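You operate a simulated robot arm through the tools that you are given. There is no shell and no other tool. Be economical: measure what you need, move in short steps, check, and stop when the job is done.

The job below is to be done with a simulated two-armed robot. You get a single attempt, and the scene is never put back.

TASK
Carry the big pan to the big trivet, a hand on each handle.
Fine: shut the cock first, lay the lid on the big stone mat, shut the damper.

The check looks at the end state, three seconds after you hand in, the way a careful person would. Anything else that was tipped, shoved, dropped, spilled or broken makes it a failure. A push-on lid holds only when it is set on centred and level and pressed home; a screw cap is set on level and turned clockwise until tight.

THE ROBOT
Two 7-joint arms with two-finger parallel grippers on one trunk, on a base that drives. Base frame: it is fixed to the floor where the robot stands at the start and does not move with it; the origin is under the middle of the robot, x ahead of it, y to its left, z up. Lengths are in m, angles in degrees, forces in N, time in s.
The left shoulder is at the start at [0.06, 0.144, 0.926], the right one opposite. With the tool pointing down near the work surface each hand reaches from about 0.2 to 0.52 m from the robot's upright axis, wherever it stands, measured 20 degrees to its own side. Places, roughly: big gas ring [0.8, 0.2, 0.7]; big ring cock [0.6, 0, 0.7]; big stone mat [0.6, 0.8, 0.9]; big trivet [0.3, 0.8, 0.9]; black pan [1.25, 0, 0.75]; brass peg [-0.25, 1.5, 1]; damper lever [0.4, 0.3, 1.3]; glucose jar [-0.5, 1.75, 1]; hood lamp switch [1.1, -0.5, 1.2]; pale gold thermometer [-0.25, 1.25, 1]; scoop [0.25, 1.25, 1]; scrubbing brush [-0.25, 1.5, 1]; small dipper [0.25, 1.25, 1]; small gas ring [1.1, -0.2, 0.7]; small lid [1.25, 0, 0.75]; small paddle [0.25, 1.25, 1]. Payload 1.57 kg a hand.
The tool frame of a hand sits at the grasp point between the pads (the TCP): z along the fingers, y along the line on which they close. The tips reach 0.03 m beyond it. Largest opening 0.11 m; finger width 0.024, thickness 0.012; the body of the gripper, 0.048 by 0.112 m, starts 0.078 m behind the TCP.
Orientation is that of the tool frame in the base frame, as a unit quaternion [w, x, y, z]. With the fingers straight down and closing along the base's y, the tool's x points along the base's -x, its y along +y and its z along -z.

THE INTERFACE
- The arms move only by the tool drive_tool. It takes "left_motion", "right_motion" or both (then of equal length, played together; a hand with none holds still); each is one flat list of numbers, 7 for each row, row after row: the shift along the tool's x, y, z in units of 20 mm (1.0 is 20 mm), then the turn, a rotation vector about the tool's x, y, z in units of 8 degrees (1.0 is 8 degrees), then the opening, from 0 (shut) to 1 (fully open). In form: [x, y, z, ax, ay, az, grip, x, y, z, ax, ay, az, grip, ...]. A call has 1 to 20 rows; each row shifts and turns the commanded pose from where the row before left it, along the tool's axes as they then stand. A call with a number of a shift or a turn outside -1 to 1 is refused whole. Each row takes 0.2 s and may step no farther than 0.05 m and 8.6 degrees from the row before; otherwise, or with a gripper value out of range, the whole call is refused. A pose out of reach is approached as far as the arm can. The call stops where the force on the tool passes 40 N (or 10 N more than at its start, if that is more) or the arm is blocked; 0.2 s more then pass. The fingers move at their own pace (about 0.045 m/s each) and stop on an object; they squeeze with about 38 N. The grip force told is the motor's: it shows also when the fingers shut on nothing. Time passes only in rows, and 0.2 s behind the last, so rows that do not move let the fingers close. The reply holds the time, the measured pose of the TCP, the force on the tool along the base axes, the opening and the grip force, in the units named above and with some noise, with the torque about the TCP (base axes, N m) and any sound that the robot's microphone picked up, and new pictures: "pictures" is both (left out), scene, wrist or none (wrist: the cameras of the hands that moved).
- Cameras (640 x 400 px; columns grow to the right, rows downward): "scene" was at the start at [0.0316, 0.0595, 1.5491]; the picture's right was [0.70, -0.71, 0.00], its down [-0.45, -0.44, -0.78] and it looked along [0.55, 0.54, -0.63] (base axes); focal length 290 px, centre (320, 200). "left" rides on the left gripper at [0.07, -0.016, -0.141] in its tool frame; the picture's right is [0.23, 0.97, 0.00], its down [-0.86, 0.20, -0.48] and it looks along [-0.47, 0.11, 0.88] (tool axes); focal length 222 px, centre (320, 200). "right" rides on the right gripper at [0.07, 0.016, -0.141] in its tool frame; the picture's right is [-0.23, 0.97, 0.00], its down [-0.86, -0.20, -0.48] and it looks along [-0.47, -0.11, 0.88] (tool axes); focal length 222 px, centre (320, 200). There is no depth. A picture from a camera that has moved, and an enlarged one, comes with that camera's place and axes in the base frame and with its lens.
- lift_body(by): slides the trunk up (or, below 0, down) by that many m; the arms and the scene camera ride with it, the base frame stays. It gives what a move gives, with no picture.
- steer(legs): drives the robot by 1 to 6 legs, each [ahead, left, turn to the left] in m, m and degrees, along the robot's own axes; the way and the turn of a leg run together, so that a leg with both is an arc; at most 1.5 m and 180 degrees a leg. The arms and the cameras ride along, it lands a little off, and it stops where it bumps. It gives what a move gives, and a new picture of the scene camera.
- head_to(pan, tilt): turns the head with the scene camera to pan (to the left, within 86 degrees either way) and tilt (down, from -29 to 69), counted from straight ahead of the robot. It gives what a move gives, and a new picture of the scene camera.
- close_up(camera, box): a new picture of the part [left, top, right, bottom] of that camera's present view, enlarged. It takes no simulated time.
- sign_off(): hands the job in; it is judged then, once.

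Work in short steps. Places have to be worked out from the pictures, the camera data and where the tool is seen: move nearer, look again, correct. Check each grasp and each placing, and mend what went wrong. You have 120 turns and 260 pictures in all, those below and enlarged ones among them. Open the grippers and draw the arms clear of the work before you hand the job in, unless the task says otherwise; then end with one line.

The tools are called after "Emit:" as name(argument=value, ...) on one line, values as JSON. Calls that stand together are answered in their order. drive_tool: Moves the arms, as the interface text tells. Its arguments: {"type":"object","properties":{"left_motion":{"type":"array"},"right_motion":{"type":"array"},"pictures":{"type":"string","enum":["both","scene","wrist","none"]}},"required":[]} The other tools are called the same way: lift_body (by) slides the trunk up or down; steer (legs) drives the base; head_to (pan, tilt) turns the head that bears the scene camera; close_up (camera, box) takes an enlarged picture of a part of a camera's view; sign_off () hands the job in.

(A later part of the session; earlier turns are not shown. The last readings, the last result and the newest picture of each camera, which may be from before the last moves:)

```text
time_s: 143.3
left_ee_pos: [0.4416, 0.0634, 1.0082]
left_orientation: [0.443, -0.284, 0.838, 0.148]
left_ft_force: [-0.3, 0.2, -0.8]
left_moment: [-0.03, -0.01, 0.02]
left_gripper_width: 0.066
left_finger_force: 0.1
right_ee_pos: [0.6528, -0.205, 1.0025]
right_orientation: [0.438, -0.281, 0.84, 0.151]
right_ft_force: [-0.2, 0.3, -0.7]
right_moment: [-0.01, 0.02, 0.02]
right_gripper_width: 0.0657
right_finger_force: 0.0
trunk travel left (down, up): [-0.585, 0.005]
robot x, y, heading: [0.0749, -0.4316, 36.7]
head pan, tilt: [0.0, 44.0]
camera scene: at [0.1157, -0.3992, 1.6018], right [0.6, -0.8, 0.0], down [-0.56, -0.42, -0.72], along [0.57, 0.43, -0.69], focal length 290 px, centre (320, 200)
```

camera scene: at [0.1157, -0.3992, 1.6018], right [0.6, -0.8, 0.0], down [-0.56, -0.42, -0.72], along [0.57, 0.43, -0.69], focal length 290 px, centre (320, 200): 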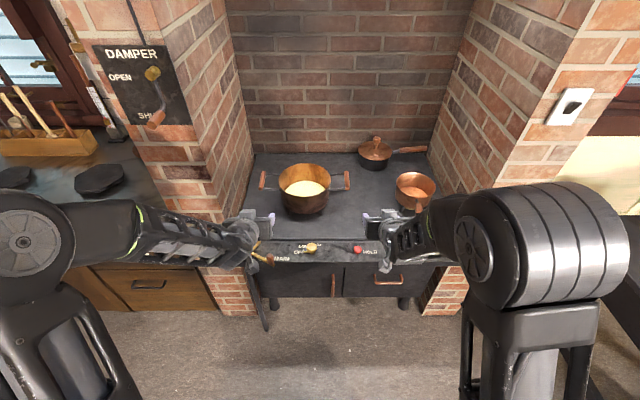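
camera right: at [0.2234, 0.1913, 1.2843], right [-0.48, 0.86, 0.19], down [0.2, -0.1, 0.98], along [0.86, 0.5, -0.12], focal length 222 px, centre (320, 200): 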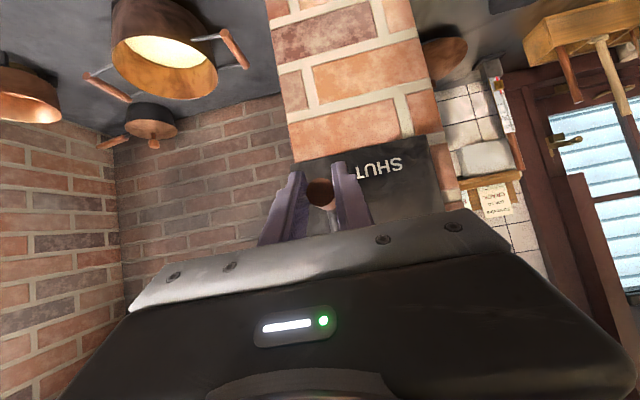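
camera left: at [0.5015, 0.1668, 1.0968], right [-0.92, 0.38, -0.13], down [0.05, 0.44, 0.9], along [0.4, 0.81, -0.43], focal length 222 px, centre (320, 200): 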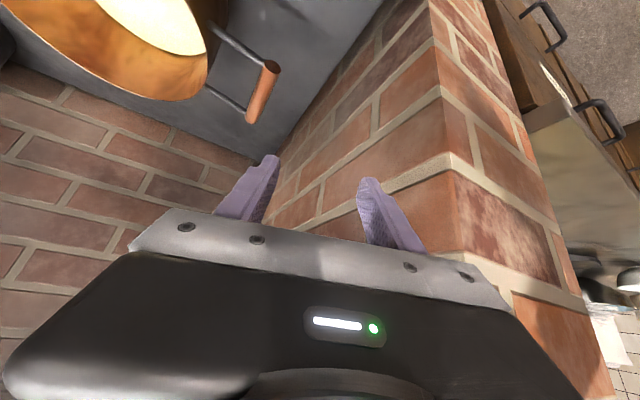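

Both arms are now symmetrical with no limits. Handles at U 0.16 and 0.50, N 0.747. I drive left 0.055 and ahead 0.24.

Emit:
steer(legs=[[0, 0.055, 0], [0.24, 0, 0]])

Emit:
close_up(camera="left", box=[0, 0, 640, 400])

Emit:
close_up(camera="right", box=[0, 0, 640, 400])

```text
time_s: 145.6
left_ee_pos: [0.6054, 0.252, 1.0094]
left_orientation: [0.442, -0.283, 0.838, 0.148]
left_ft_force: [0.2, 0.2, -0.3]
left_moment: [-0.04, 0.0, 0.02]
left_gripper_width: 0.0658
left_finger_force: 0.0
right_ee_pos: [0.8146, -0.0161, 1.0017]
right_orientation: [0.439, -0.28, 0.84, 0.151]
right_ft_force: [-0.1, 0.1, 0.5]
right_moment: [0.01, -0.01, 0.0]
right_gripper_width: 0.0657
right_finger_force: 0.1
trunk travel left (down, up): [-0.585, 0.005]
robot x, y, heading: [0.2315, -0.2441, 36.7]
head pan, tilt: [0.0, 44.0]
camera scene: at [0.2781, -0.2097, 1.6017], right [0.6, -0.8, 0.0], down [-0.56, -0.42, -0.72], along [0.57, 0.43, -0.7], focal length 290 px, centre (320, 200)
```

scene: 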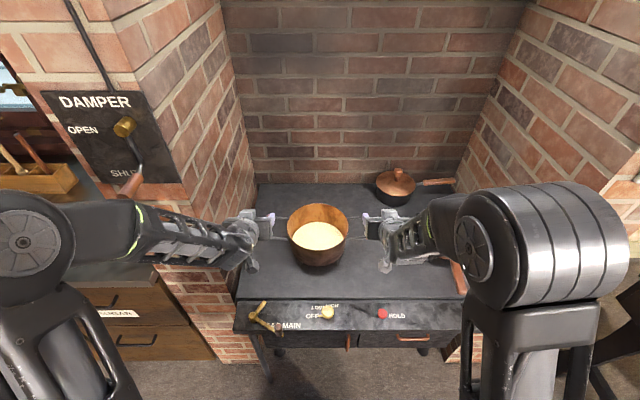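

```text
1.00 times, centred on (320, 200) of left (not enlarged: the box is as wide or as high as the picture)
camera zoom: at [0.4902, 0.1459, 1.0316], right [-0.69, 0.7, -0.19], down [-0.05, 0.21, 0.98], along [0.72, 0.68, -0.11], focal length 222 px, centre (320, 200)
```

zoom: 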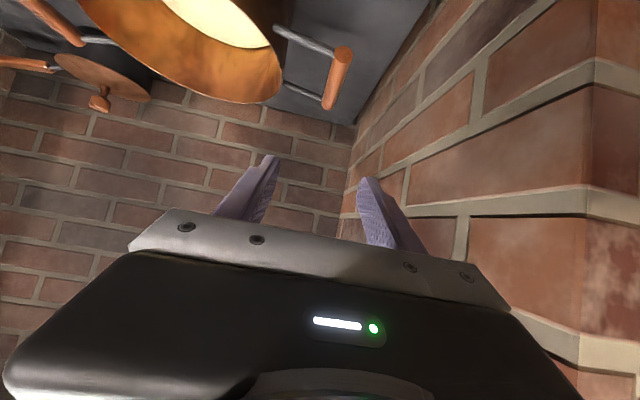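

```text
1.00 times, centred on (320, 200) of right (not enlarged: the box is as wide or as high as the picture)
camera zoom: at [0.6803, -0.097, 1.0244], right [-0.48, 0.85, 0.19], down [0.2, -0.11, 0.97], along [0.85, 0.51, -0.12], focal length 222 px, centre (320, 200)
```

zoom: 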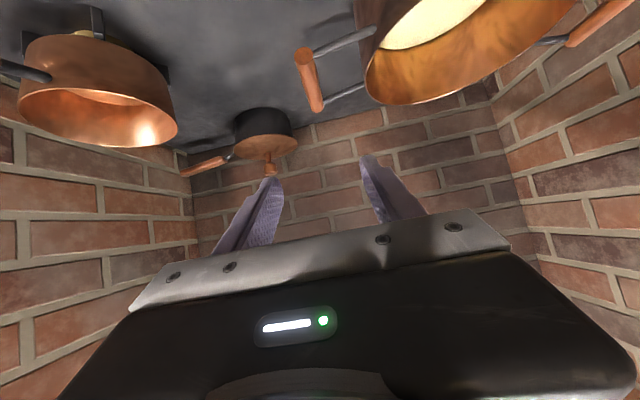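

Bars measured: left U≈0.156, right U≈0.4985, N≈0.75, z≈0.84. I lower both hands part-way with a narrower opening and look again.

Emit:
drive_tool(left_motion=[0.52, 0.05, 0.84, 0, 0, 0, 0.5, 0.52, 0.05, 0.84, 0, 0, 0, 0.5, 0.52, 0.05, 0.84, 0, 0, 0, 0.5, 0.52, 0.05, 0.84, 0, 0, 0, 0.5, 0.52, 0.05, 0.84, 0, 0, 0, 0.5], right_motion=[0.47, 0.03, 0.76, 0, 0, 0, 0.5, 0.47, 0.03, 0.76, 0, 0, 0, 0.5, 0.47, 0.03, 0.76, 0, 0, 0, 0.5, 0.47, 0.03, 0.76, 0, 0, 0, 0.5, 0.47, 0.03, 0.76, 0, 0, 0, 0.5], pictures="both")

```text
time_s: 146.8
left_ee_pos: [0.6329, 0.2814, 0.9197]
left_orientation: [0.442, -0.282, 0.838, 0.148]
left_ft_force: [0.1, 0.2, -0.5]
left_moment: [0.02, -0.01, 0.0]
left_gripper_width: 0.0549
left_finger_force: 0.0
right_ee_pos: [0.8405, 0.0092, 0.9201]
right_orientation: [0.439, -0.28, 0.841, 0.15]
right_ft_force: [0.1, 0.3, -0.3]
right_moment: [0.0, 0.0, -0.03]
right_gripper_width: 0.0548
right_finger_force: 0.1
trunk travel left (down, up): [-0.585, 0.005]
robot x, y, heading: [0.2349, -0.2448, 36.9]
head pan, tilt: [0.0, 44.0]
camera scene: at [0.2776, -0.2096, 1.6018], right [0.6, -0.8, 0.0], down [-0.56, -0.42, -0.72], along [0.57, 0.43, -0.7], focal length 290 px, centre (320, 200)
camera right: at [0.7063, -0.0717, 0.9432], right [-0.48, 0.85, 0.19], down [0.2, -0.11, 0.97], along [0.85, 0.51, -0.12], focal length 222 px, centre (320, 200)
camera left: at [0.5191, 0.1749, 0.942], right [-0.69, 0.7, -0.19], down [-0.05, 0.21, 0.98], along [0.72, 0.68, -0.11], focal length 222 px, centre (320, 200)
```

scene: 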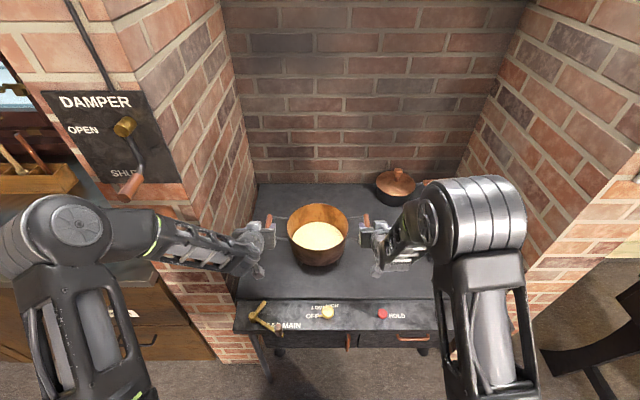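
right: 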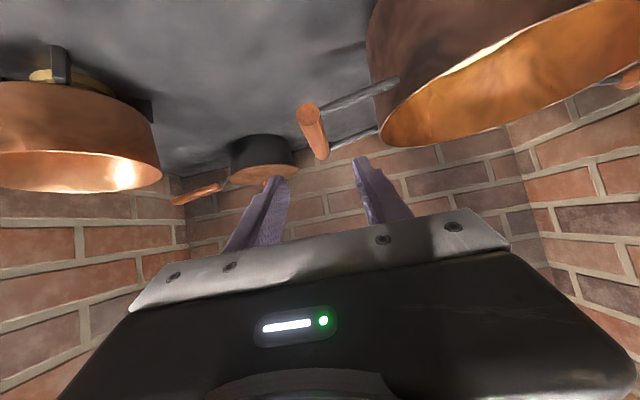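
left: 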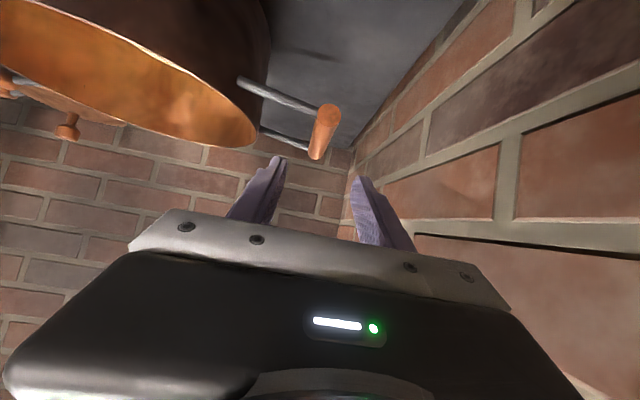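

Refined: bars at N≈0.737, z≈0.85, U 0.158/0.498. I move in to about 35 mm short of the grasp.

Emit:
drive_tool(left_motion=[0.54, -0.07, 0.5, 0, 0, 0, 0.5, 0.53, -0.08, 0.5, 0, 0, 0, 0.5, 0, 0, 0.9, 0, 0, 0, 0.5, 0, 0, 0.9, 0, 0, 0, 0.5], right_motion=[0.56, -0.03, 0.5, 0, 0, 0, 0.5, 0.56, -0.03, 0.5, 0, 0, 0, 0.5, 0, 0, 0.85, 0, 0, 0, 0.5, 0, 0, 0.85, 0, 0, 0, 0.5], pictures="wrist")

```text
time_s: 147.8
left_ee_pos: [0.6629, 0.3006, 0.8699]
left_orientation: [0.441, -0.283, 0.838, 0.149]
left_ft_force: [0.0, -0.3, -0.3]
left_moment: [0.03, -0.01, -0.05]
left_gripper_width: 0.0551
left_finger_force: 0.0
right_ee_pos: [0.8658, 0.0281, 0.8715]
right_orientation: [0.439, -0.28, 0.84, 0.151]
right_ft_force: [-0.3, 0.4, 0.3]
right_moment: [-0.03, -0.01, 0.04]
right_gripper_width: 0.0548
right_finger_force: 0.0
trunk travel left (down, up): [-0.585, 0.005]
robot x, y, heading: [0.2364, -0.2404, 36.9]
head pan, tilt: [0.0, 44.0]
camera right: at [0.7326, -0.0535, 0.8941], right [-0.48, 0.85, 0.19], down [0.2, -0.11, 0.97], along [0.85, 0.51, -0.12], focal length 222 px, centre (320, 200)
camera left: at [0.5486, 0.1926, 0.8924], right [-0.69, 0.7, -0.19], down [-0.05, 0.21, 0.98], along [0.72, 0.68, -0.11], focal length 222 px, centre (320, 200)
```

right: 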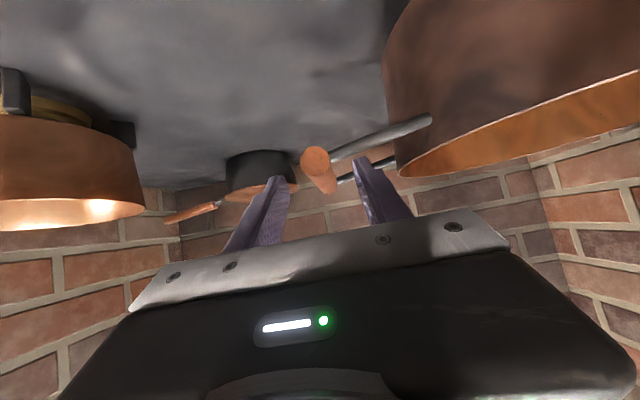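
left: 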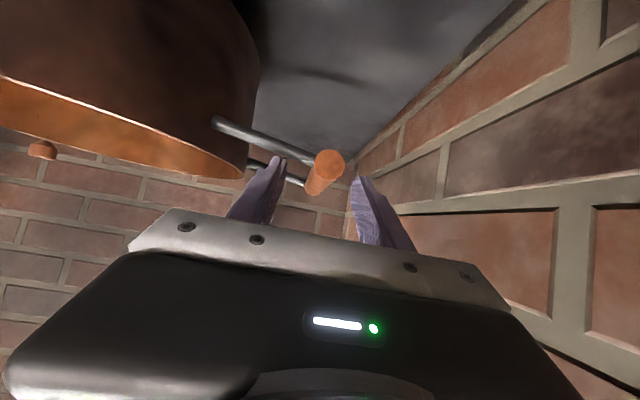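

Both pairs of fingers straddle the bars and clear the rods. I advance the last 33 mm and close both.

Emit:
drive_tool(left_motion=[0, 0, 0.85, 0, 0, 0, 0.5, 0, 0, 0.8, 0, 0, 0, 0.5, 0, 0, 0, 0, 0, 0, 0.0, 0, 0, 0, 0, 0, 0, 0.0, 0, 0, 0, 0, 0, 0, 0.0, 0, 0, 0, 0, 0, 0, 0.0], right_motion=[0, 0, 0.85, 0, 0, 0, 0.5, 0, 0, 0.8, 0, 0, 0, 0.5, 0, 0, 0, 0, 0, 0, 0.0, 0, 0, 0, 0, 0, 0, 0.0, 0, 0, 0, 0, 0, 0, 0.0, 0, 0, 0, 0, 0, 0, 0.0], pictures="both")

```text
time_s: 149.2
left_ee_pos: [0.6846, 0.3136, 0.8509]
left_orientation: [0.443, -0.284, 0.837, 0.149]
left_ft_force: [-2.7, 1.5, 0.8]
left_moment: [0.42, -0.55, -0.05]
left_gripper_width: 0.0199
left_finger_force: 31.3
right_ee_pos: [0.8868, 0.0445, 0.8531]
right_orientation: [0.44, -0.28, 0.84, 0.151]
right_ft_force: [-1.3, 1.9, 1.0]
right_moment: [0.13, 0.03, 0.23]
right_gripper_width: 0.02
right_finger_force: 30.1
trunk travel left (down, up): [-0.585, 0.005]
robot x, y, heading: [0.2338, -0.2427, 36.9]
head pan, tilt: [0.0, 44.0]
camera scene: at [0.2764, -0.21, 1.6018], right [0.6, -0.8, 0.0], down [-0.56, -0.42, -0.72], along [0.58, 0.43, -0.69], focal length 290 px, centre (320, 200)
camera right: at [0.7531, -0.0367, 0.876], right [-0.48, 0.85, 0.19], down [0.2, -0.11, 0.97], along [0.85, 0.51, -0.12], focal length 222 px, centre (320, 200)
camera left: at [0.5703, 0.2079, 0.8736], right [-0.69, 0.7, -0.19], down [-0.05, 0.21, 0.98], along [0.72, 0.68, -0.11], focal length 222 px, centre (320, 200)
```

scene: 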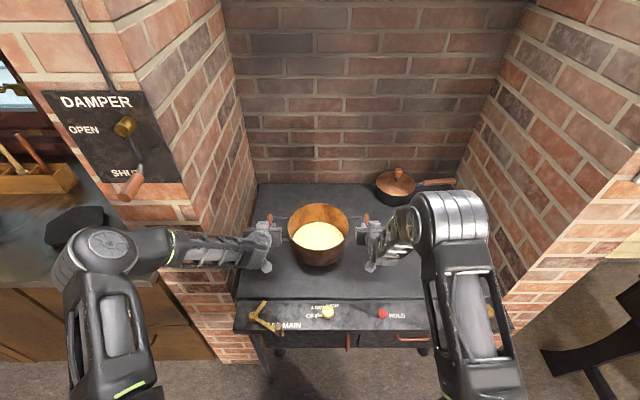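
right: 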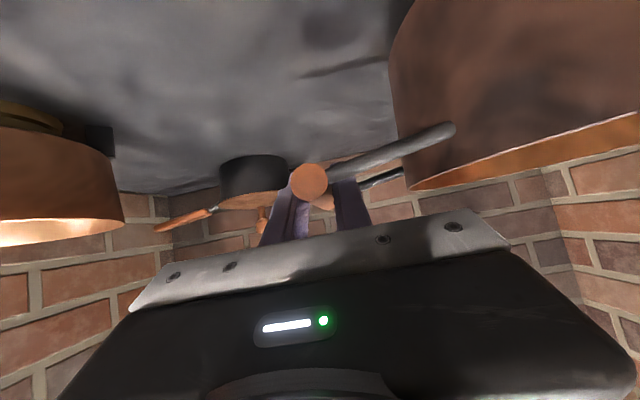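
left: 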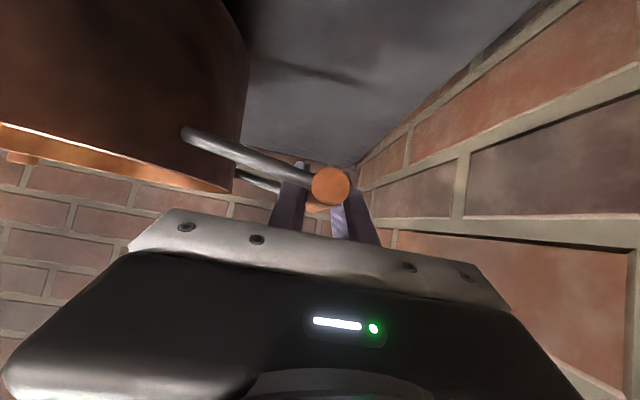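

Both bars are gripped (20 mm, 30 N each). I lift 20 mm in step and check loads and level.

Emit:
drive_tool(left_motion=[0, 0, 0, 0, 0, 0, 0, -0.33, 0, -0.225, 0, 0, 0, 0, -0.33, 0, -0.225, 0, 0, 0, 0, -0.33, 0, -0.225, 0, 0, 0, 0], right_motion=[0, 0, 0, 0, 0, 0, 0, -0.328, 0, -0.228, 0, 0, 0, 0, -0.328, 0, -0.228, 0, 0, 0, 0, -0.328, 0, -0.228, 0, 0, 0, 0], pictures="both")

```text
time_s: 150.2
left_ee_pos: [0.6845, 0.3132, 0.875]
left_orientation: [0.443, -0.283, 0.838, 0.148]
left_ft_force: [6.2, -5.9, -6.9]
left_moment: [0.08, 0.07, 0.52]
left_gripper_width: 0.02
left_finger_force: 33.4
right_ee_pos: [0.8873, 0.0433, 0.8782]
right_orientation: [0.438, -0.281, 0.841, 0.151]
right_ft_force: [-6.0, 5.5, -5.8]
right_moment: [0.13, 0.14, 0.06]
right_gripper_width: 0.02
right_finger_force: 33.9
trunk travel left (down, up): [-0.585, 0.005]
robot x, y, heading: [0.2342, -0.2426, 36.8]
head pan, tilt: [0.0, 44.0]
camera scene: at [0.2778, -0.2099, 1.6017], right [0.6, -0.8, 0.0], down [-0.56, -0.42, -0.72], along [0.57, 0.43, -0.7], focal length 290 px, centre (320, 200)
camera right: at [0.7534, -0.0379, 0.899], right [-0.49, 0.85, 0.19], down [0.2, -0.11, 0.97], along [0.85, 0.51, -0.12], focal length 222 px, centre (320, 200)
camera left: at [0.5697, 0.2069, 0.8973], right [-0.69, 0.7, -0.19], down [-0.05, 0.22, 0.98], along [0.72, 0.68, -0.11], focal length 222 px, centre (320, 200)
```

scene: 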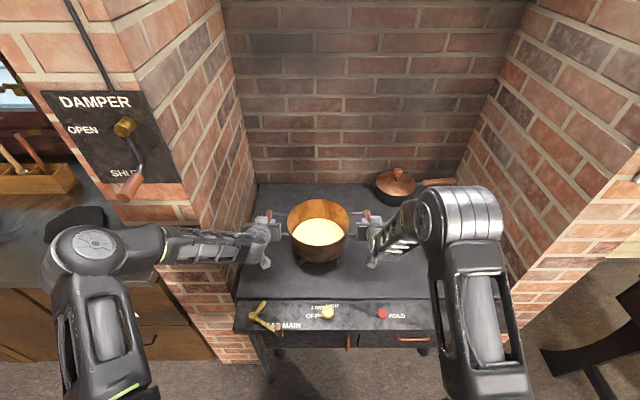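
right: 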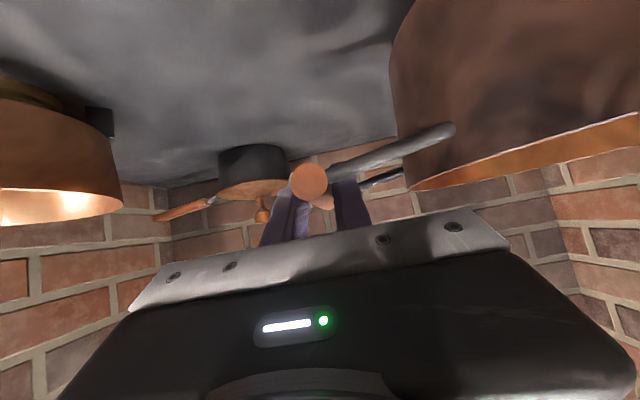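
left: 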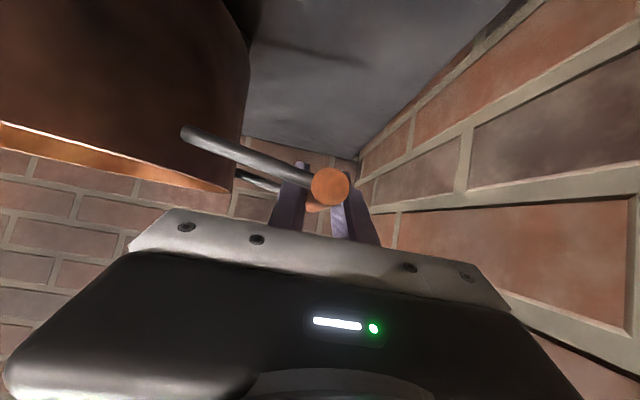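

The pan is off the grate, load shared (7 + 6 N), level. I continue lifting 0.17 m slowly.

Emit:
drive_tool(left_motion=[-0.413, -0.03, -0.282, 0, 0, 0, 0, -0.413, -0.02, -0.282, 0, 0, 0, 0, -0.413, 0, -0.282, 0, 0, 0, 0, -0.413, 0, -0.282, 0, 0, 0, 0, -0.413, 0, -0.282, 0, 0, 0, 0, -0.413, 0, -0.282, 0, 0, 0, 0, -0.413, 0, -0.282, 0, 0, 0, 0, -0.413, 0, -0.282, 0, 0, 0, 0, -0.413, 0, -0.282, 0, 0, 0, 0, -0.413, 0, -0.282, 0, 0, 0, 0, -0.413, 0, -0.282, 0, 0, 0, 0, -0.413, 0, -0.282, 0, 0, 0, 0, -0.413, 0, -0.282, 0, 0, 0, 0, -0.413, 0, -0.282, 0, 0, 0, 0, -0.413, 0, -0.282, 0, 0, 0, 0, -0.413, 0, -0.282, 0, 0, 0, 0, -0.413, 0, -0.282, 0, 0, 0, 0], right_motion=[-0.41, 0.03, -0.285, 0, 0, 0, 0, -0.41, 0.02, -0.285, 0, 0, 0, 0, -0.41, 0, -0.285, 0, 0, 0, 0, -0.41, 0, -0.285, 0, 0, 0, 0, -0.41, 0, -0.285, 0, 0, 0, 0, -0.41, 0, -0.285, 0, 0, 0, 0, -0.41, 0, -0.285, 0, 0, 0, 0, -0.41, 0, -0.285, 0, 0, 0, 0, -0.41, 0, -0.285, 0, 0, 0, 0, -0.41, 0, -0.285, 0, 0, 0, 0, -0.41, 0, -0.285, 0, 0, 0, 0, -0.41, 0, -0.285, 0, 0, 0, 0, -0.41, 0, -0.285, 0, 0, 0, 0, -0.41, 0, -0.285, 0, 0, 0, 0, -0.41, 0, -0.285, 0, 0, 0, 0, -0.41, 0, -0.285, 0, 0, 0, 0, -0.41, 0, -0.285, 0, 0, 0, 0], pictures="scene")

```text
time_s: 153.8
left_ee_pos: [0.6854, 0.3145, 1.0457]
left_orientation: [0.443, -0.282, 0.838, 0.147]
left_ft_force: [3.3, -15.2, -6.3]
left_moment: [0.1, -0.03, -0.97]
left_gripper_width: 0.0198
left_finger_force: 33.8
right_ee_pos: [0.8856, 0.0437, 1.0464]
right_orientation: [0.438, -0.28, 0.841, 0.151]
right_ft_force: [-3.9, 14.8, -5.6]
right_moment: [-0.03, 0.08, -1.05]
right_gripper_width: 0.0198
right_finger_force: 33.8
trunk travel left (down, up): [-0.585, 0.005]
robot x, y, heading: [0.2385, -0.2389, 36.7]
head pan, tilt: [0.0, 44.0]
camera scene: at [0.2777, -0.2101, 1.6017], right [0.6, -0.8, 0.0], down [-0.56, -0.42, -0.72], along [0.57, 0.43, -0.7], focal length 290 px, centre (320, 200)
```

scene: 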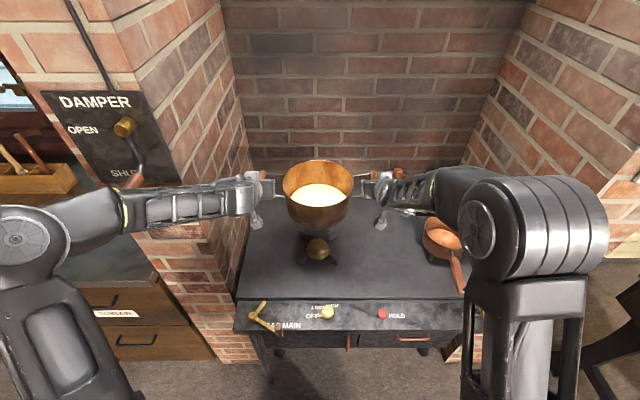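

Lifted 0.19 m, level, syrup steady. I back straight out 0.42 m.

Emit:
steer(legs=[[-0.42, 0, 0]])

```text
time_s: 156.4
left_ee_pos: [0.3512, 0.0653, 1.0453]
left_orientation: [0.442, -0.283, 0.838, 0.148]
left_ft_force: [5.3, -17.1, -6.6]
left_moment: [0.09, 0.0, -0.79]
left_gripper_width: 0.0199
left_finger_force: 33.6
right_ee_pos: [0.5533, -0.2059, 1.0449]
right_orientation: [0.438, -0.281, 0.84, 0.151]
right_ft_force: [-5.1, 16.4, -5.4]
right_moment: [-0.06, 0.09, -0.93]
right_gripper_width: 0.0199
right_finger_force: 34.1
trunk travel left (down, up): [-0.585, 0.005]
robot x, y, heading: [-0.0992, -0.4922, 37.1]
head pan, tilt: [0.0, 44.0]
camera scene: at [-0.0554, -0.4603, 1.6017], right [0.6, -0.8, 0.0], down [-0.56, -0.42, -0.72], along [0.57, 0.43, -0.69], focal length 290 px, centre (320, 200)
```

scene: 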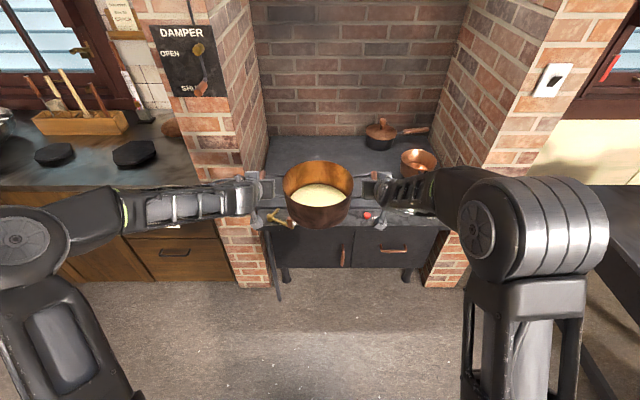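

Clear of the stove. I drive left 0.78 m in two legs.

Emit:
steer(legs=[[0, 0.4, 0], [0, 0.38, 0]])

Emit:
close_up(camera="scene", box=[220, 60, 440, 220])

```text
time_s: 160.9
left_ee_pos: [-0.114, 0.6912, 1.0456]
left_orientation: [0.444, -0.28, 0.839, 0.146]
left_ft_force: [-4.5, -3.2, -5.1]
left_moment: [-0.09, -0.13, -0.91]
left_gripper_width: 0.0199
left_finger_force: 33.6
right_ee_pos: [0.0834, 0.4181, 1.0455]
right_orientation: [0.438, -0.279, 0.841, 0.149]
right_ft_force: [4.2, 5.0, -6.8]
right_moment: [-0.14, 0.02, -0.95]
right_gripper_width: 0.0198
right_finger_force: 33.6
trunk travel left (down, up): [-0.585, 0.005]
robot x, y, heading: [-0.5682, 0.1398, 36.3]
head pan, tilt: [0.0, 44.0]
camera scene: at [-0.5254, 0.1692, 1.6017], right [0.6, -0.8, 0.0], down [-0.56, -0.42, -0.72], along [0.58, 0.43, -0.7], focal length 290 px, centre (320, 200)
```

scene: 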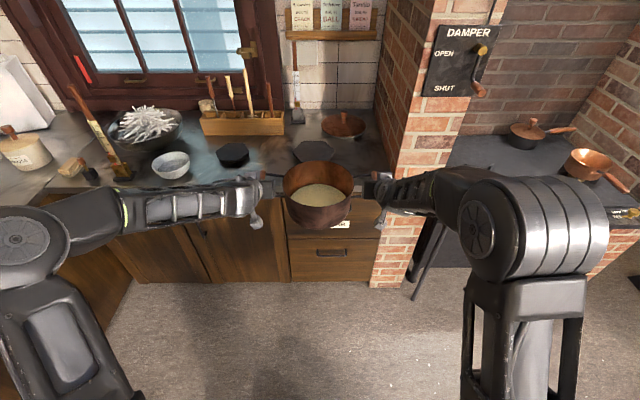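

```text
2.50 times, centred on (330, 140) of scene
camera zoom: at [-0.5254, 0.1692, 1.6017], right [0.6, -0.8, 0.0], down [-0.56, -0.42, -0.72], along [0.58, 0.43, -0.7], focal length 725 px, centre (295, 350)
```

zoom: 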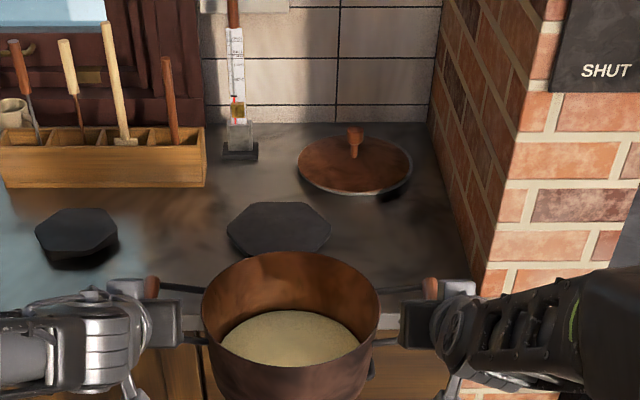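

Trivet centre ≈ (U −0.478, N 0.707) after correcting with the known lid position. I raise the pan another 40 mm, then approach.

Emit:
drive_tool(left_motion=[-0.413, 0, -0.282, 0, 0, 0, 0, -0.413, 0, -0.282, 0, 0, 0, 0, -0.413, 0, -0.282, 0, 0, 0, 0, -0.413, 0, -0.282, 0, 0, 0, 0], right_motion=[-0.41, 0, -0.285, 0, 0, 0, 0, -0.41, 0, -0.285, 0, 0, 0, 0, -0.41, 0, -0.285, 0, 0, 0, 0, -0.41, 0, -0.285, 0, 0, 0, 0], pictures="none")

Emit:
steer(legs=[[0.3, 0.02, 0.5]])

Emit:
close_up(camera="scene", box=[220, 100, 440, 260])

```text
time_s: 161.9
left_ee_pos: [-0.1145, 0.6911, 1.0829]
left_orientation: [0.443, -0.279, 0.84, 0.145]
left_ft_force: [-3.1, -6.1, -6.2]
left_moment: [-0.05, 0.1, -0.84]
left_gripper_width: 0.0198
left_finger_force: 33.2
right_ee_pos: [0.0841, 0.4167, 1.0864]
right_orientation: [0.439, -0.279, 0.841, 0.15]
right_ft_force: [3.0, 6.3, -6.1]
right_moment: [0.03, -0.04, -0.99]
right_gripper_width: 0.0198
right_finger_force: 33.6
trunk travel left (down, up): [-0.585, 0.005]
robot x, y, heading: [-0.5686, 0.1374, 36.4]
head pan, tilt: [0.0, 44.0]
```

```text
time_s: 164.0
left_ee_pos: [0.1101, 0.8933, 1.0833]
left_orientation: [0.442, -0.284, 0.838, 0.147]
left_ft_force: [-0.9, -8.1, -6.4]
left_moment: [-0.12, 0.21, -0.88]
left_gripper_width: 0.0198
left_finger_force: 33.7
right_ee_pos: [0.3097, 0.6218, 1.0845]
right_orientation: [0.437, -0.284, 0.839, 0.153]
right_ft_force: [1.4, 9.1, -7.2]
right_moment: [0.11, -0.15, -1.05]
right_gripper_width: 0.0199
right_finger_force: 33.9
trunk travel left (down, up): [-0.585, 0.005]
robot x, y, heading: [-0.3397, 0.3317, 37.5]
head pan, tilt: [0.0, 44.0]
camera scene: at [-0.2958, 0.3664, 1.6016], right [0.61, -0.8, 0.0], down [-0.55, -0.42, -0.72], along [0.57, 0.43, -0.7], focal length 290 px, centre (320, 200)
```

scene: 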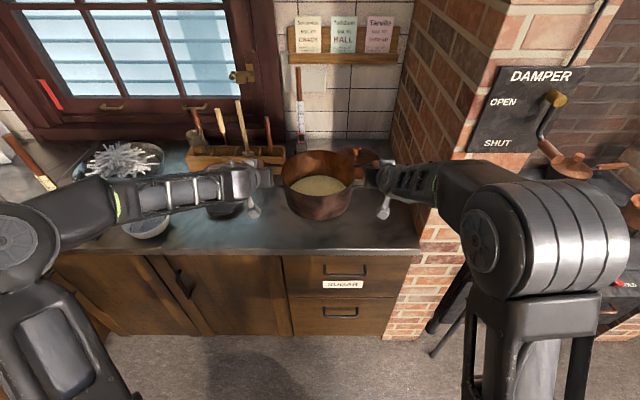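

```text
2.50 times, centred on (330, 180) of scene
camera zoom: at [-0.2958, 0.3664, 1.6016], right [0.61, -0.8, 0.0], down [-0.55, -0.42, -0.72], along [0.57, 0.43, -0.7], focal length 725 px, centre (295, 250)
```

zoom: 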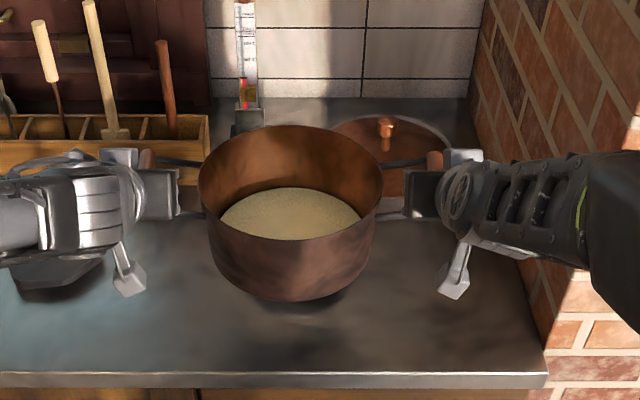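

The pan hides the trivet from the head; I look with the wrist cameras.

Emit:
close_up(camera="left", box=[0, 0, 640, 400])

Emit:
close_up(camera="right", box=[0, 0, 640, 400])

```text
1.00 times, centred on (320, 200) of left (not enlarged: the box is as wide or as high as the picture)
camera zoom: at [-0.0054, 0.7863, 1.1063], right [-0.69, 0.69, -0.19], down [-0.05, 0.22, 0.97], along [0.72, 0.69, -0.11], focal length 222 px, centre (320, 200)
```

zoom: 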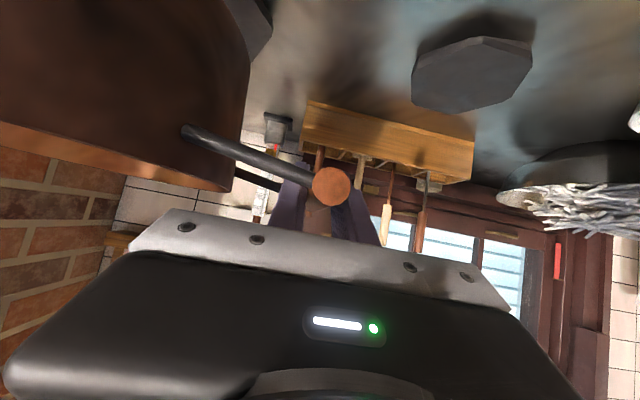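

```text
1.00 times, centred on (320, 200) of right (not enlarged: the box is as wide or as high as the picture)
camera zoom: at [0.1765, 0.54, 1.1074], right [-0.49, 0.85, 0.19], down [0.2, -0.11, 0.97], along [0.85, 0.52, -0.12], focal length 222 px, centre (320, 200)
```

zoom: 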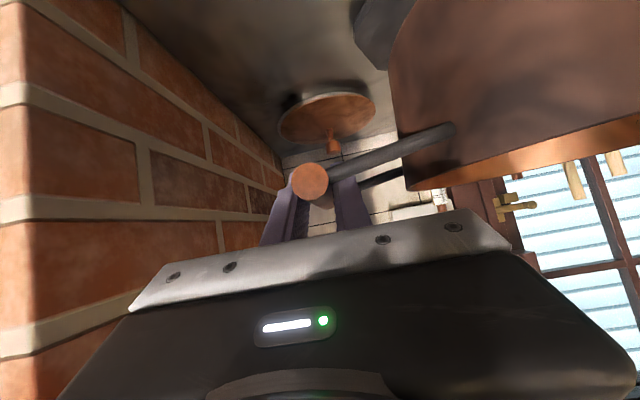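

Both wrist views show the trivet's left and right corners; with surfaces at z≈0.885 (as the lid landing showed) its centre is at (U −0.473, N 0.72). I drive ahead 0.098 m.

Emit:
steer(legs=[[0.098, -0.006, -0.4]])

Emit:
close_up(camera="left", box=[0, 0, 640, 400])

Emit:
close_up(camera="right", box=[0, 0, 640, 400])

```text
time_s: 165.1
left_ee_pos: [0.1953, 0.9445, 1.0827]
left_orientation: [0.442, -0.281, 0.839, 0.146]
left_ft_force: [-4.0, -3.9, -6.6]
left_moment: [0.11, -0.09, -0.85]
left_gripper_width: 0.0199
left_finger_force: 33.7
right_ee_pos: [0.3948, 0.6712, 1.0837]
right_orientation: [0.439, -0.28, 0.841, 0.151]
right_ft_force: [4.0, 4.8, -6.4]
right_moment: [-0.08, 0.14, -1.1]
right_gripper_width: 0.0196
right_finger_force: 33.7
trunk travel left (down, up): [-0.585, 0.005]
robot x, y, heading: [-0.2587, 0.3866, 37.1]
head pan, tilt: [0.0, 44.0]
camera scene: at [-0.2134, 0.4204, 1.6016], right [0.6, -0.8, 0.0], down [-0.56, -0.42, -0.72], along [0.57, 0.43, -0.7], focal length 290 px, centre (320, 200)
```

scene: 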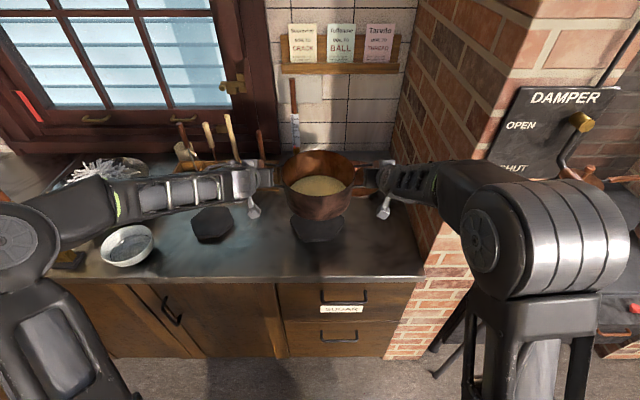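

```text
1.00 times, centred on (320, 200) of left (not enlarged: the box is as wide or as high as the picture)
camera zoom: at [0.0799, 0.8379, 1.106], right [-0.69, 0.7, -0.19], down [-0.05, 0.22, 0.97], along [0.72, 0.68, -0.11], focal length 222 px, centre (320, 200)
```

zoom: 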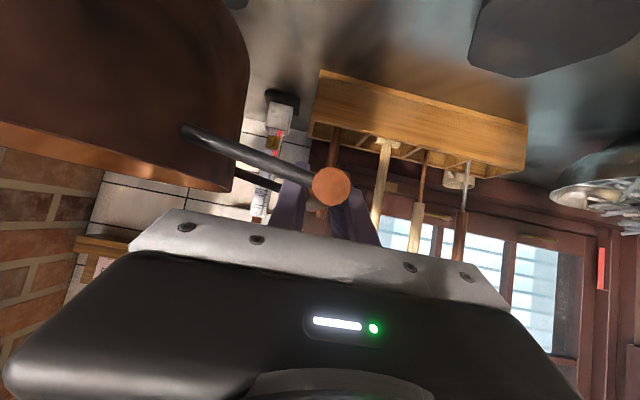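

```text
1.00 times, centred on (320, 200) of right (not enlarged: the box is as wide or as high as the picture)
camera zoom: at [0.2601, 0.5903, 1.1072], right [-0.48, 0.85, 0.19], down [0.2, -0.11, 0.97], along [0.85, 0.51, -0.12], focal length 222 px, centre (320, 200)
```

zoom: 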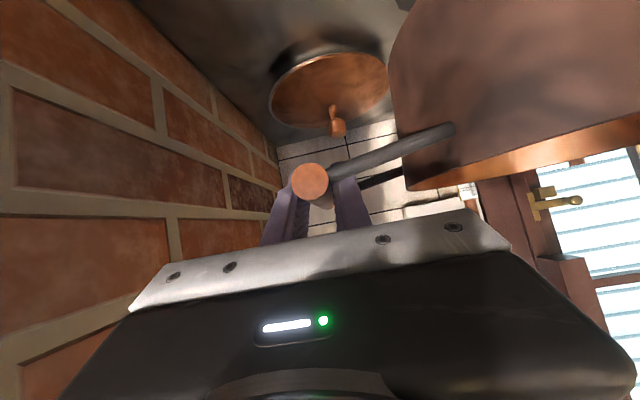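

Emit:
close_up(camera="scene", box=[240, 140, 400, 260])

```text
3.33 times, centred on (320, 200) of scene
camera zoom: at [-0.2134, 0.4204, 1.6016], right [0.6, -0.8, 0.0], down [-0.56, -0.42, -0.72], along [0.57, 0.43, -0.7], focal length 966 px, centre (320, 200)
```

zoom: 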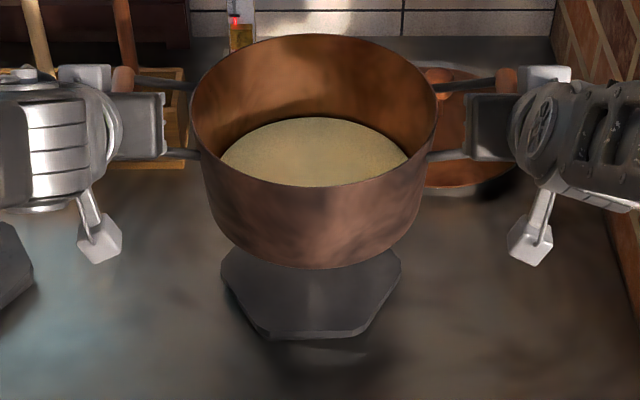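

Trivet centre from this view: (−0.475, 0.726); the pan is at (−0.469, 0.721) — a 5 mm trim. I lower 80 mm, level, then feel for contact.

Emit:
drive_tool(left_motion=[-0.11, 0.25, 0.16, 0, 0, 0, 0, 0.413, 0, 0.282, 0, 0, 0, 0, 0.413, 0, 0.282, 0, 0, 0, 0, 0.413, 0, 0.282, 0, 0, 0, 0, 0.413, 0, 0.282, 0, 0, 0, 0, 0.413, 0, 0.282, 0, 0, 0, 0, 0.413, 0, 0.282, 0, 0, 0, 0, 0.413, 0, 0.282, 0, 0, 0, 0, 0.413, 0, 0.282, 0, 0, 0, 0], right_motion=[-0.11, 0.25, 0.16, 0, 0, 0, 0, 0.41, 0, 0.285, 0, 0, 0, 0, 0.41, 0, 0.285, 0, 0, 0, 0, 0.41, 0, 0.285, 0, 0, 0, 0, 0.41, 0, 0.285, 0, 0, 0, 0, 0.41, 0, 0.285, 0, 0, 0, 0, 0.41, 0, 0.285, 0, 0, 0, 0, 0.41, 0, 0.285, 0, 0, 0, 0, 0.41, 0, 0.285, 0, 0, 0, 0], pictures="none")

Emit:
close_up(camera="scene", box=[240, 150, 400, 270])

```text
time_s: 167.1
left_ee_pos: [0.1931, 0.9505, 1.0025]
left_orientation: [0.443, -0.282, 0.839, 0.147]
left_ft_force: [-5.4, -0.7, -5.3]
left_moment: [-0.03, 0.14, -0.73]
left_gripper_width: 0.0198
left_finger_force: 33.6
right_ee_pos: [0.3929, 0.6767, 1.0055]
right_orientation: [0.439, -0.28, 0.841, 0.15]
right_ft_force: [5.5, 0.6, -5.9]
right_moment: [0.02, -0.01, -0.82]
right_gripper_width: 0.0199
right_finger_force: 33.7
trunk travel left (down, up): [-0.585, 0.005]
robot x, y, heading: [-0.2563, 0.3883, 36.9]
head pan, tilt: [0.0, 44.0]
```

```text
3.33 times, centred on (320, 210) of scene
camera zoom: at [-0.2145, 0.4197, 1.6017], right [0.6, -0.8, 0.0], down [-0.56, -0.42, -0.72], along [0.57, 0.43, -0.7], focal length 966 px, centre (320, 167)
```

zoom: 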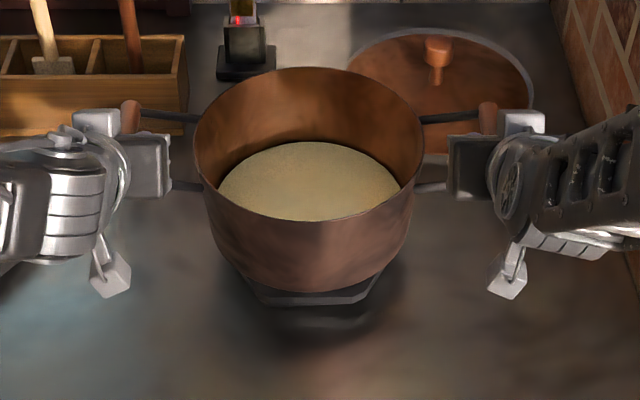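

Emit:
drive_tool(left_motion=[0.413, 0, 0.282, 0, 0, 0, 0, 0.2, 0, 0.14, 0, 0, 0, 0, 0, 0, 0, 0, 0, 0, 0], right_motion=[0.41, 0, 0.285, 0, 0, 0, 0, 0.2, 0, 0.14, 0, 0, 0, 0, 0, 0, 0, 0, 0, 0, 0], pictures="none")

Emit:
close_up(camera="scene", box=[240, 150, 400, 270])

```text
time_s: 167.9
left_ee_pos: [0.1943, 0.9496, 0.9881]
left_orientation: [0.441, -0.282, 0.839, 0.146]
left_ft_force: [-7.1, 1.6, -6.6]
left_moment: [-0.26, 0.33, -0.89]
left_gripper_width: 0.0198
left_finger_force: 33.8
right_ee_pos: [0.392, 0.6768, 0.989]
right_orientation: [0.438, -0.28, 0.841, 0.151]
right_ft_force: [7.6, -0.6, -6.9]
right_moment: [0.08, -0.31, -0.93]
right_gripper_width: 0.0198
right_finger_force: 33.7
trunk travel left (down, up): [-0.585, 0.005]
robot x, y, heading: [-0.2573, 0.3877, 37.3]
head pan, tilt: [0.0, 44.0]
```

```text
3.33 times, centred on (320, 210) of scene
camera zoom: at [-0.2147, 0.4196, 1.6017], right [0.6, -0.8, 0.0], down [-0.56, -0.42, -0.72], along [0.57, 0.43, -0.7], focal length 966 px, centre (320, 167)
```

zoom: 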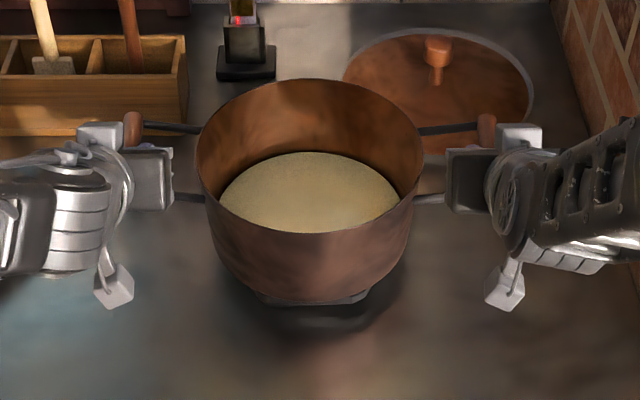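

Nearly down and still hanging free. I trim 8 mm forward and lower in 4 mm steps until contact.

Emit:
drive_tool(left_motion=[-0.225, 0, 0.33, 0, 0, 0, 0, 0.165, 0, 0.113, 0, 0, 0, 0, 0, 0, 0, 0, 0, 0, 0], right_motion=[-0.225, 0, 0.33, 0, 0, 0, 0, 0.164, 0, 0.114, 0, 0, 0, 0, 0, 0, 0, 0, 0, 0, 0], pictures="none")

Emit:
drive_tool(left_motion=[0.165, 0, 0.113, 0, 0, 0, 0, 0, 0, 0, 0, 0, 0, 0], right_motion=[0.164, 0, 0.114, 0, 0, 0, 0, 0, 0, 0, 0, 0, 0, 0], pictures="none")

Emit:
drive_tool(left_motion=[0.165, 0, 0.113, 0, 0, 0, 0, 0, 0, 0, 0, 0, 0, 0], right_motion=[0.164, 0, 0.114, 0, 0, 0, 0, 0, 0, 0, 0, 0, 0, 0], pictures="none")

Emit:
close_up(camera="scene", box=[240, 150, 400, 270])

```text
time_s: 168.7
left_ee_pos: [0.1994, 0.955, 0.984]
left_orientation: [0.442, -0.281, 0.839, 0.146]
left_ft_force: [-7.4, 0.6, -6.6]
left_moment: [0.09, 0.02, -0.66]
left_gripper_width: 0.0199
left_finger_force: 33.9
right_ee_pos: [0.3988, 0.6817, 0.9875]
right_orientation: [0.438, -0.28, 0.841, 0.151]
right_ft_force: [6.7, -2.0, -6.7]
right_moment: [0.03, 0.14, -0.86]
right_gripper_width: 0.0197
right_finger_force: 33.6
trunk travel left (down, up): [-0.585, 0.005]
robot x, y, heading: [-0.2592, 0.3866, 36.8]
head pan, tilt: [0.0, 44.0]
```

```text
time_s: 169.3
left_ee_pos: [0.2006, 0.9543, 0.9807]
left_orientation: [0.443, -0.282, 0.839, 0.146]
left_ft_force: [-7.7, 1.5, -5.7]
left_moment: [0.16, -0.32, -0.96]
left_gripper_width: 0.0197
left_finger_force: 33.5
right_ee_pos: [0.3987, 0.6815, 0.9817]
right_orientation: [0.438, -0.28, 0.841, 0.151]
right_ft_force: [8.9, -1.9, -6.3]
right_moment: [-0.26, 0.34, -1.04]
right_gripper_width: 0.0194
right_finger_force: 33.3
trunk travel left (down, up): [-0.585, 0.005]
robot x, y, heading: [-0.2553, 0.3888, 36.6]
head pan, tilt: [0.0, 44.0]
```

```text
time_s: 169.9
left_ee_pos: [0.1997, 0.9543, 0.9793]
left_orientation: [0.444, -0.281, 0.838, 0.147]
left_ft_force: [-4.6, 2.6, 1.4]
left_moment: [0.01, -0.24, -0.62]
left_gripper_width: 0.0195
left_finger_force: 33.5
right_ee_pos: [0.3991, 0.682, 0.9811]
right_orientation: [0.441, -0.279, 0.839, 0.152]
right_ft_force: [8.3, -2.6, 11.5]
right_moment: [-0.54, 0.75, -0.75]
right_gripper_width: 0.0199
right_finger_force: 33.5
trunk travel left (down, up): [-0.585, 0.005]
robot x, y, heading: [-0.2568, 0.3886, 36.7]
head pan, tilt: [0.0, 44.0]
```

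```text
3.33 times, centred on (320, 210) of scene
camera zoom: at [-0.2169, 0.4178, 1.6022], right [0.6, -0.8, 0.0], down [-0.56, -0.42, -0.72], along [0.58, 0.43, -0.69], focal length 966 px, centre (320, 167)
```

zoom: 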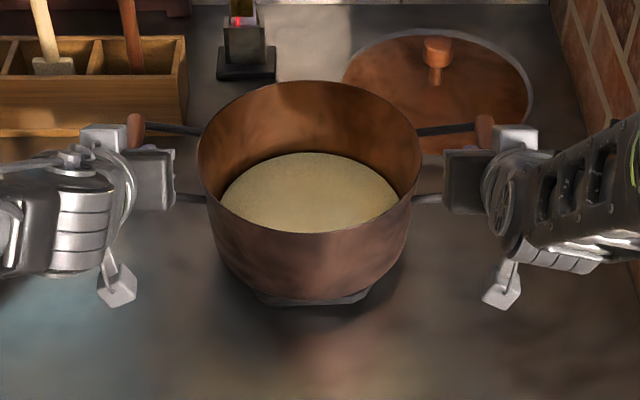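

Contact on both sides: the pan sits on the trivet, whose front edge just shows under it. I ease the load and open both hands together, then check before withdrawing.

Emit:
drive_tool(left_motion=[0, 0, 0, 0, 0, 0, 0, 0, 0, 0, 0, 0, 0, 0.45, 0, 0, 0, 0, 0, 0, 0.45, 0, 0, 0, 0, 0, 0, 0.45], right_motion=[-0.06, 0, -0.04, 0, 0, 0, 0, 0, 0, 0, 0, 0, 0, 0.45, 0, 0, 0, 0, 0, 0, 0.45, 0, 0, 0, 0, 0, 0, 0.45], pictures="both")

```text
time_s: 170.9
left_ee_pos: [0.1987, 0.9546, 0.9794]
left_orientation: [0.443, -0.282, 0.838, 0.146]
left_ft_force: [-0.1, 0.4, 0.4]
left_moment: [-0.01, -0.01, -0.03]
left_gripper_width: 0.0495
left_finger_force: 0.0
right_ee_pos: [0.3981, 0.6823, 0.9797]
right_orientation: [0.439, -0.28, 0.84, 0.151]
right_ft_force: [0.7, 0.5, -0.5]
right_moment: [-0.02, 0.0, 0.0]
right_gripper_width: 0.0494
right_finger_force: 0.1
trunk travel left (down, up): [-0.585, 0.005]
robot x, y, heading: [-0.2585, 0.3899, 36.6]
head pan, tilt: [0.0, 44.0]
camera scene: at [-0.2162, 0.4185, 1.6018], right [0.6, -0.8, 0.0], down [-0.56, -0.42, -0.72], along [0.58, 0.43, -0.69], focal length 290 px, centre (320, 200)
camera right: at [0.2646, 0.6005, 1.0029], right [-0.48, 0.85, 0.19], down [0.2, -0.11, 0.97], along [0.85, 0.51, -0.12], focal length 222 px, centre (320, 200)
camera left: at [0.0851, 0.848, 1.0008], right [-0.69, 0.7, -0.19], down [-0.05, 0.22, 0.97], along [0.72, 0.68, -0.11], focal length 222 px, centre (320, 200)
```

scene: 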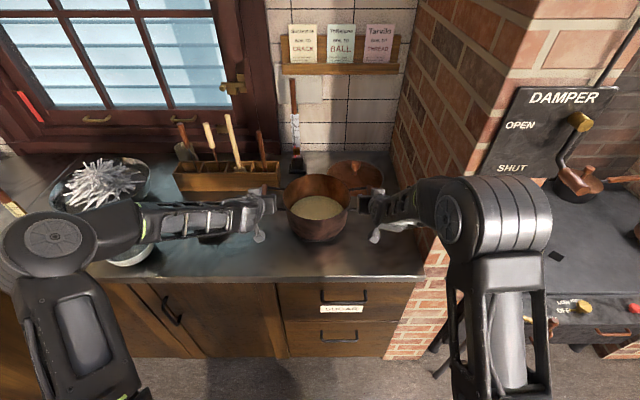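
right: 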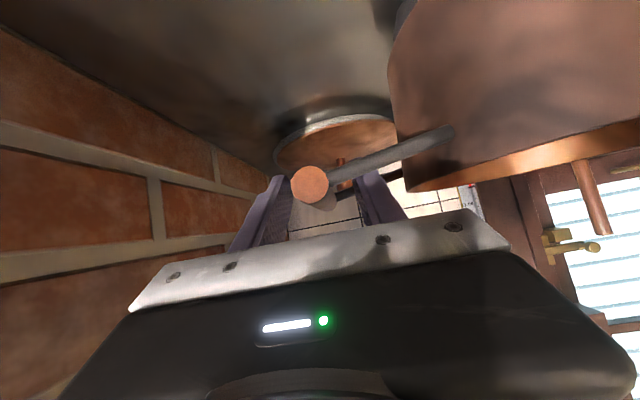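
left: 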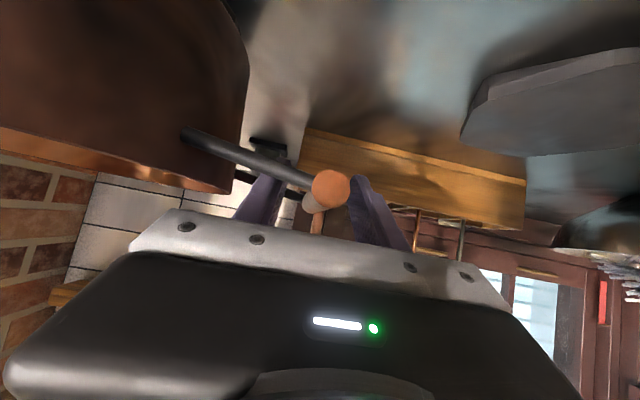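

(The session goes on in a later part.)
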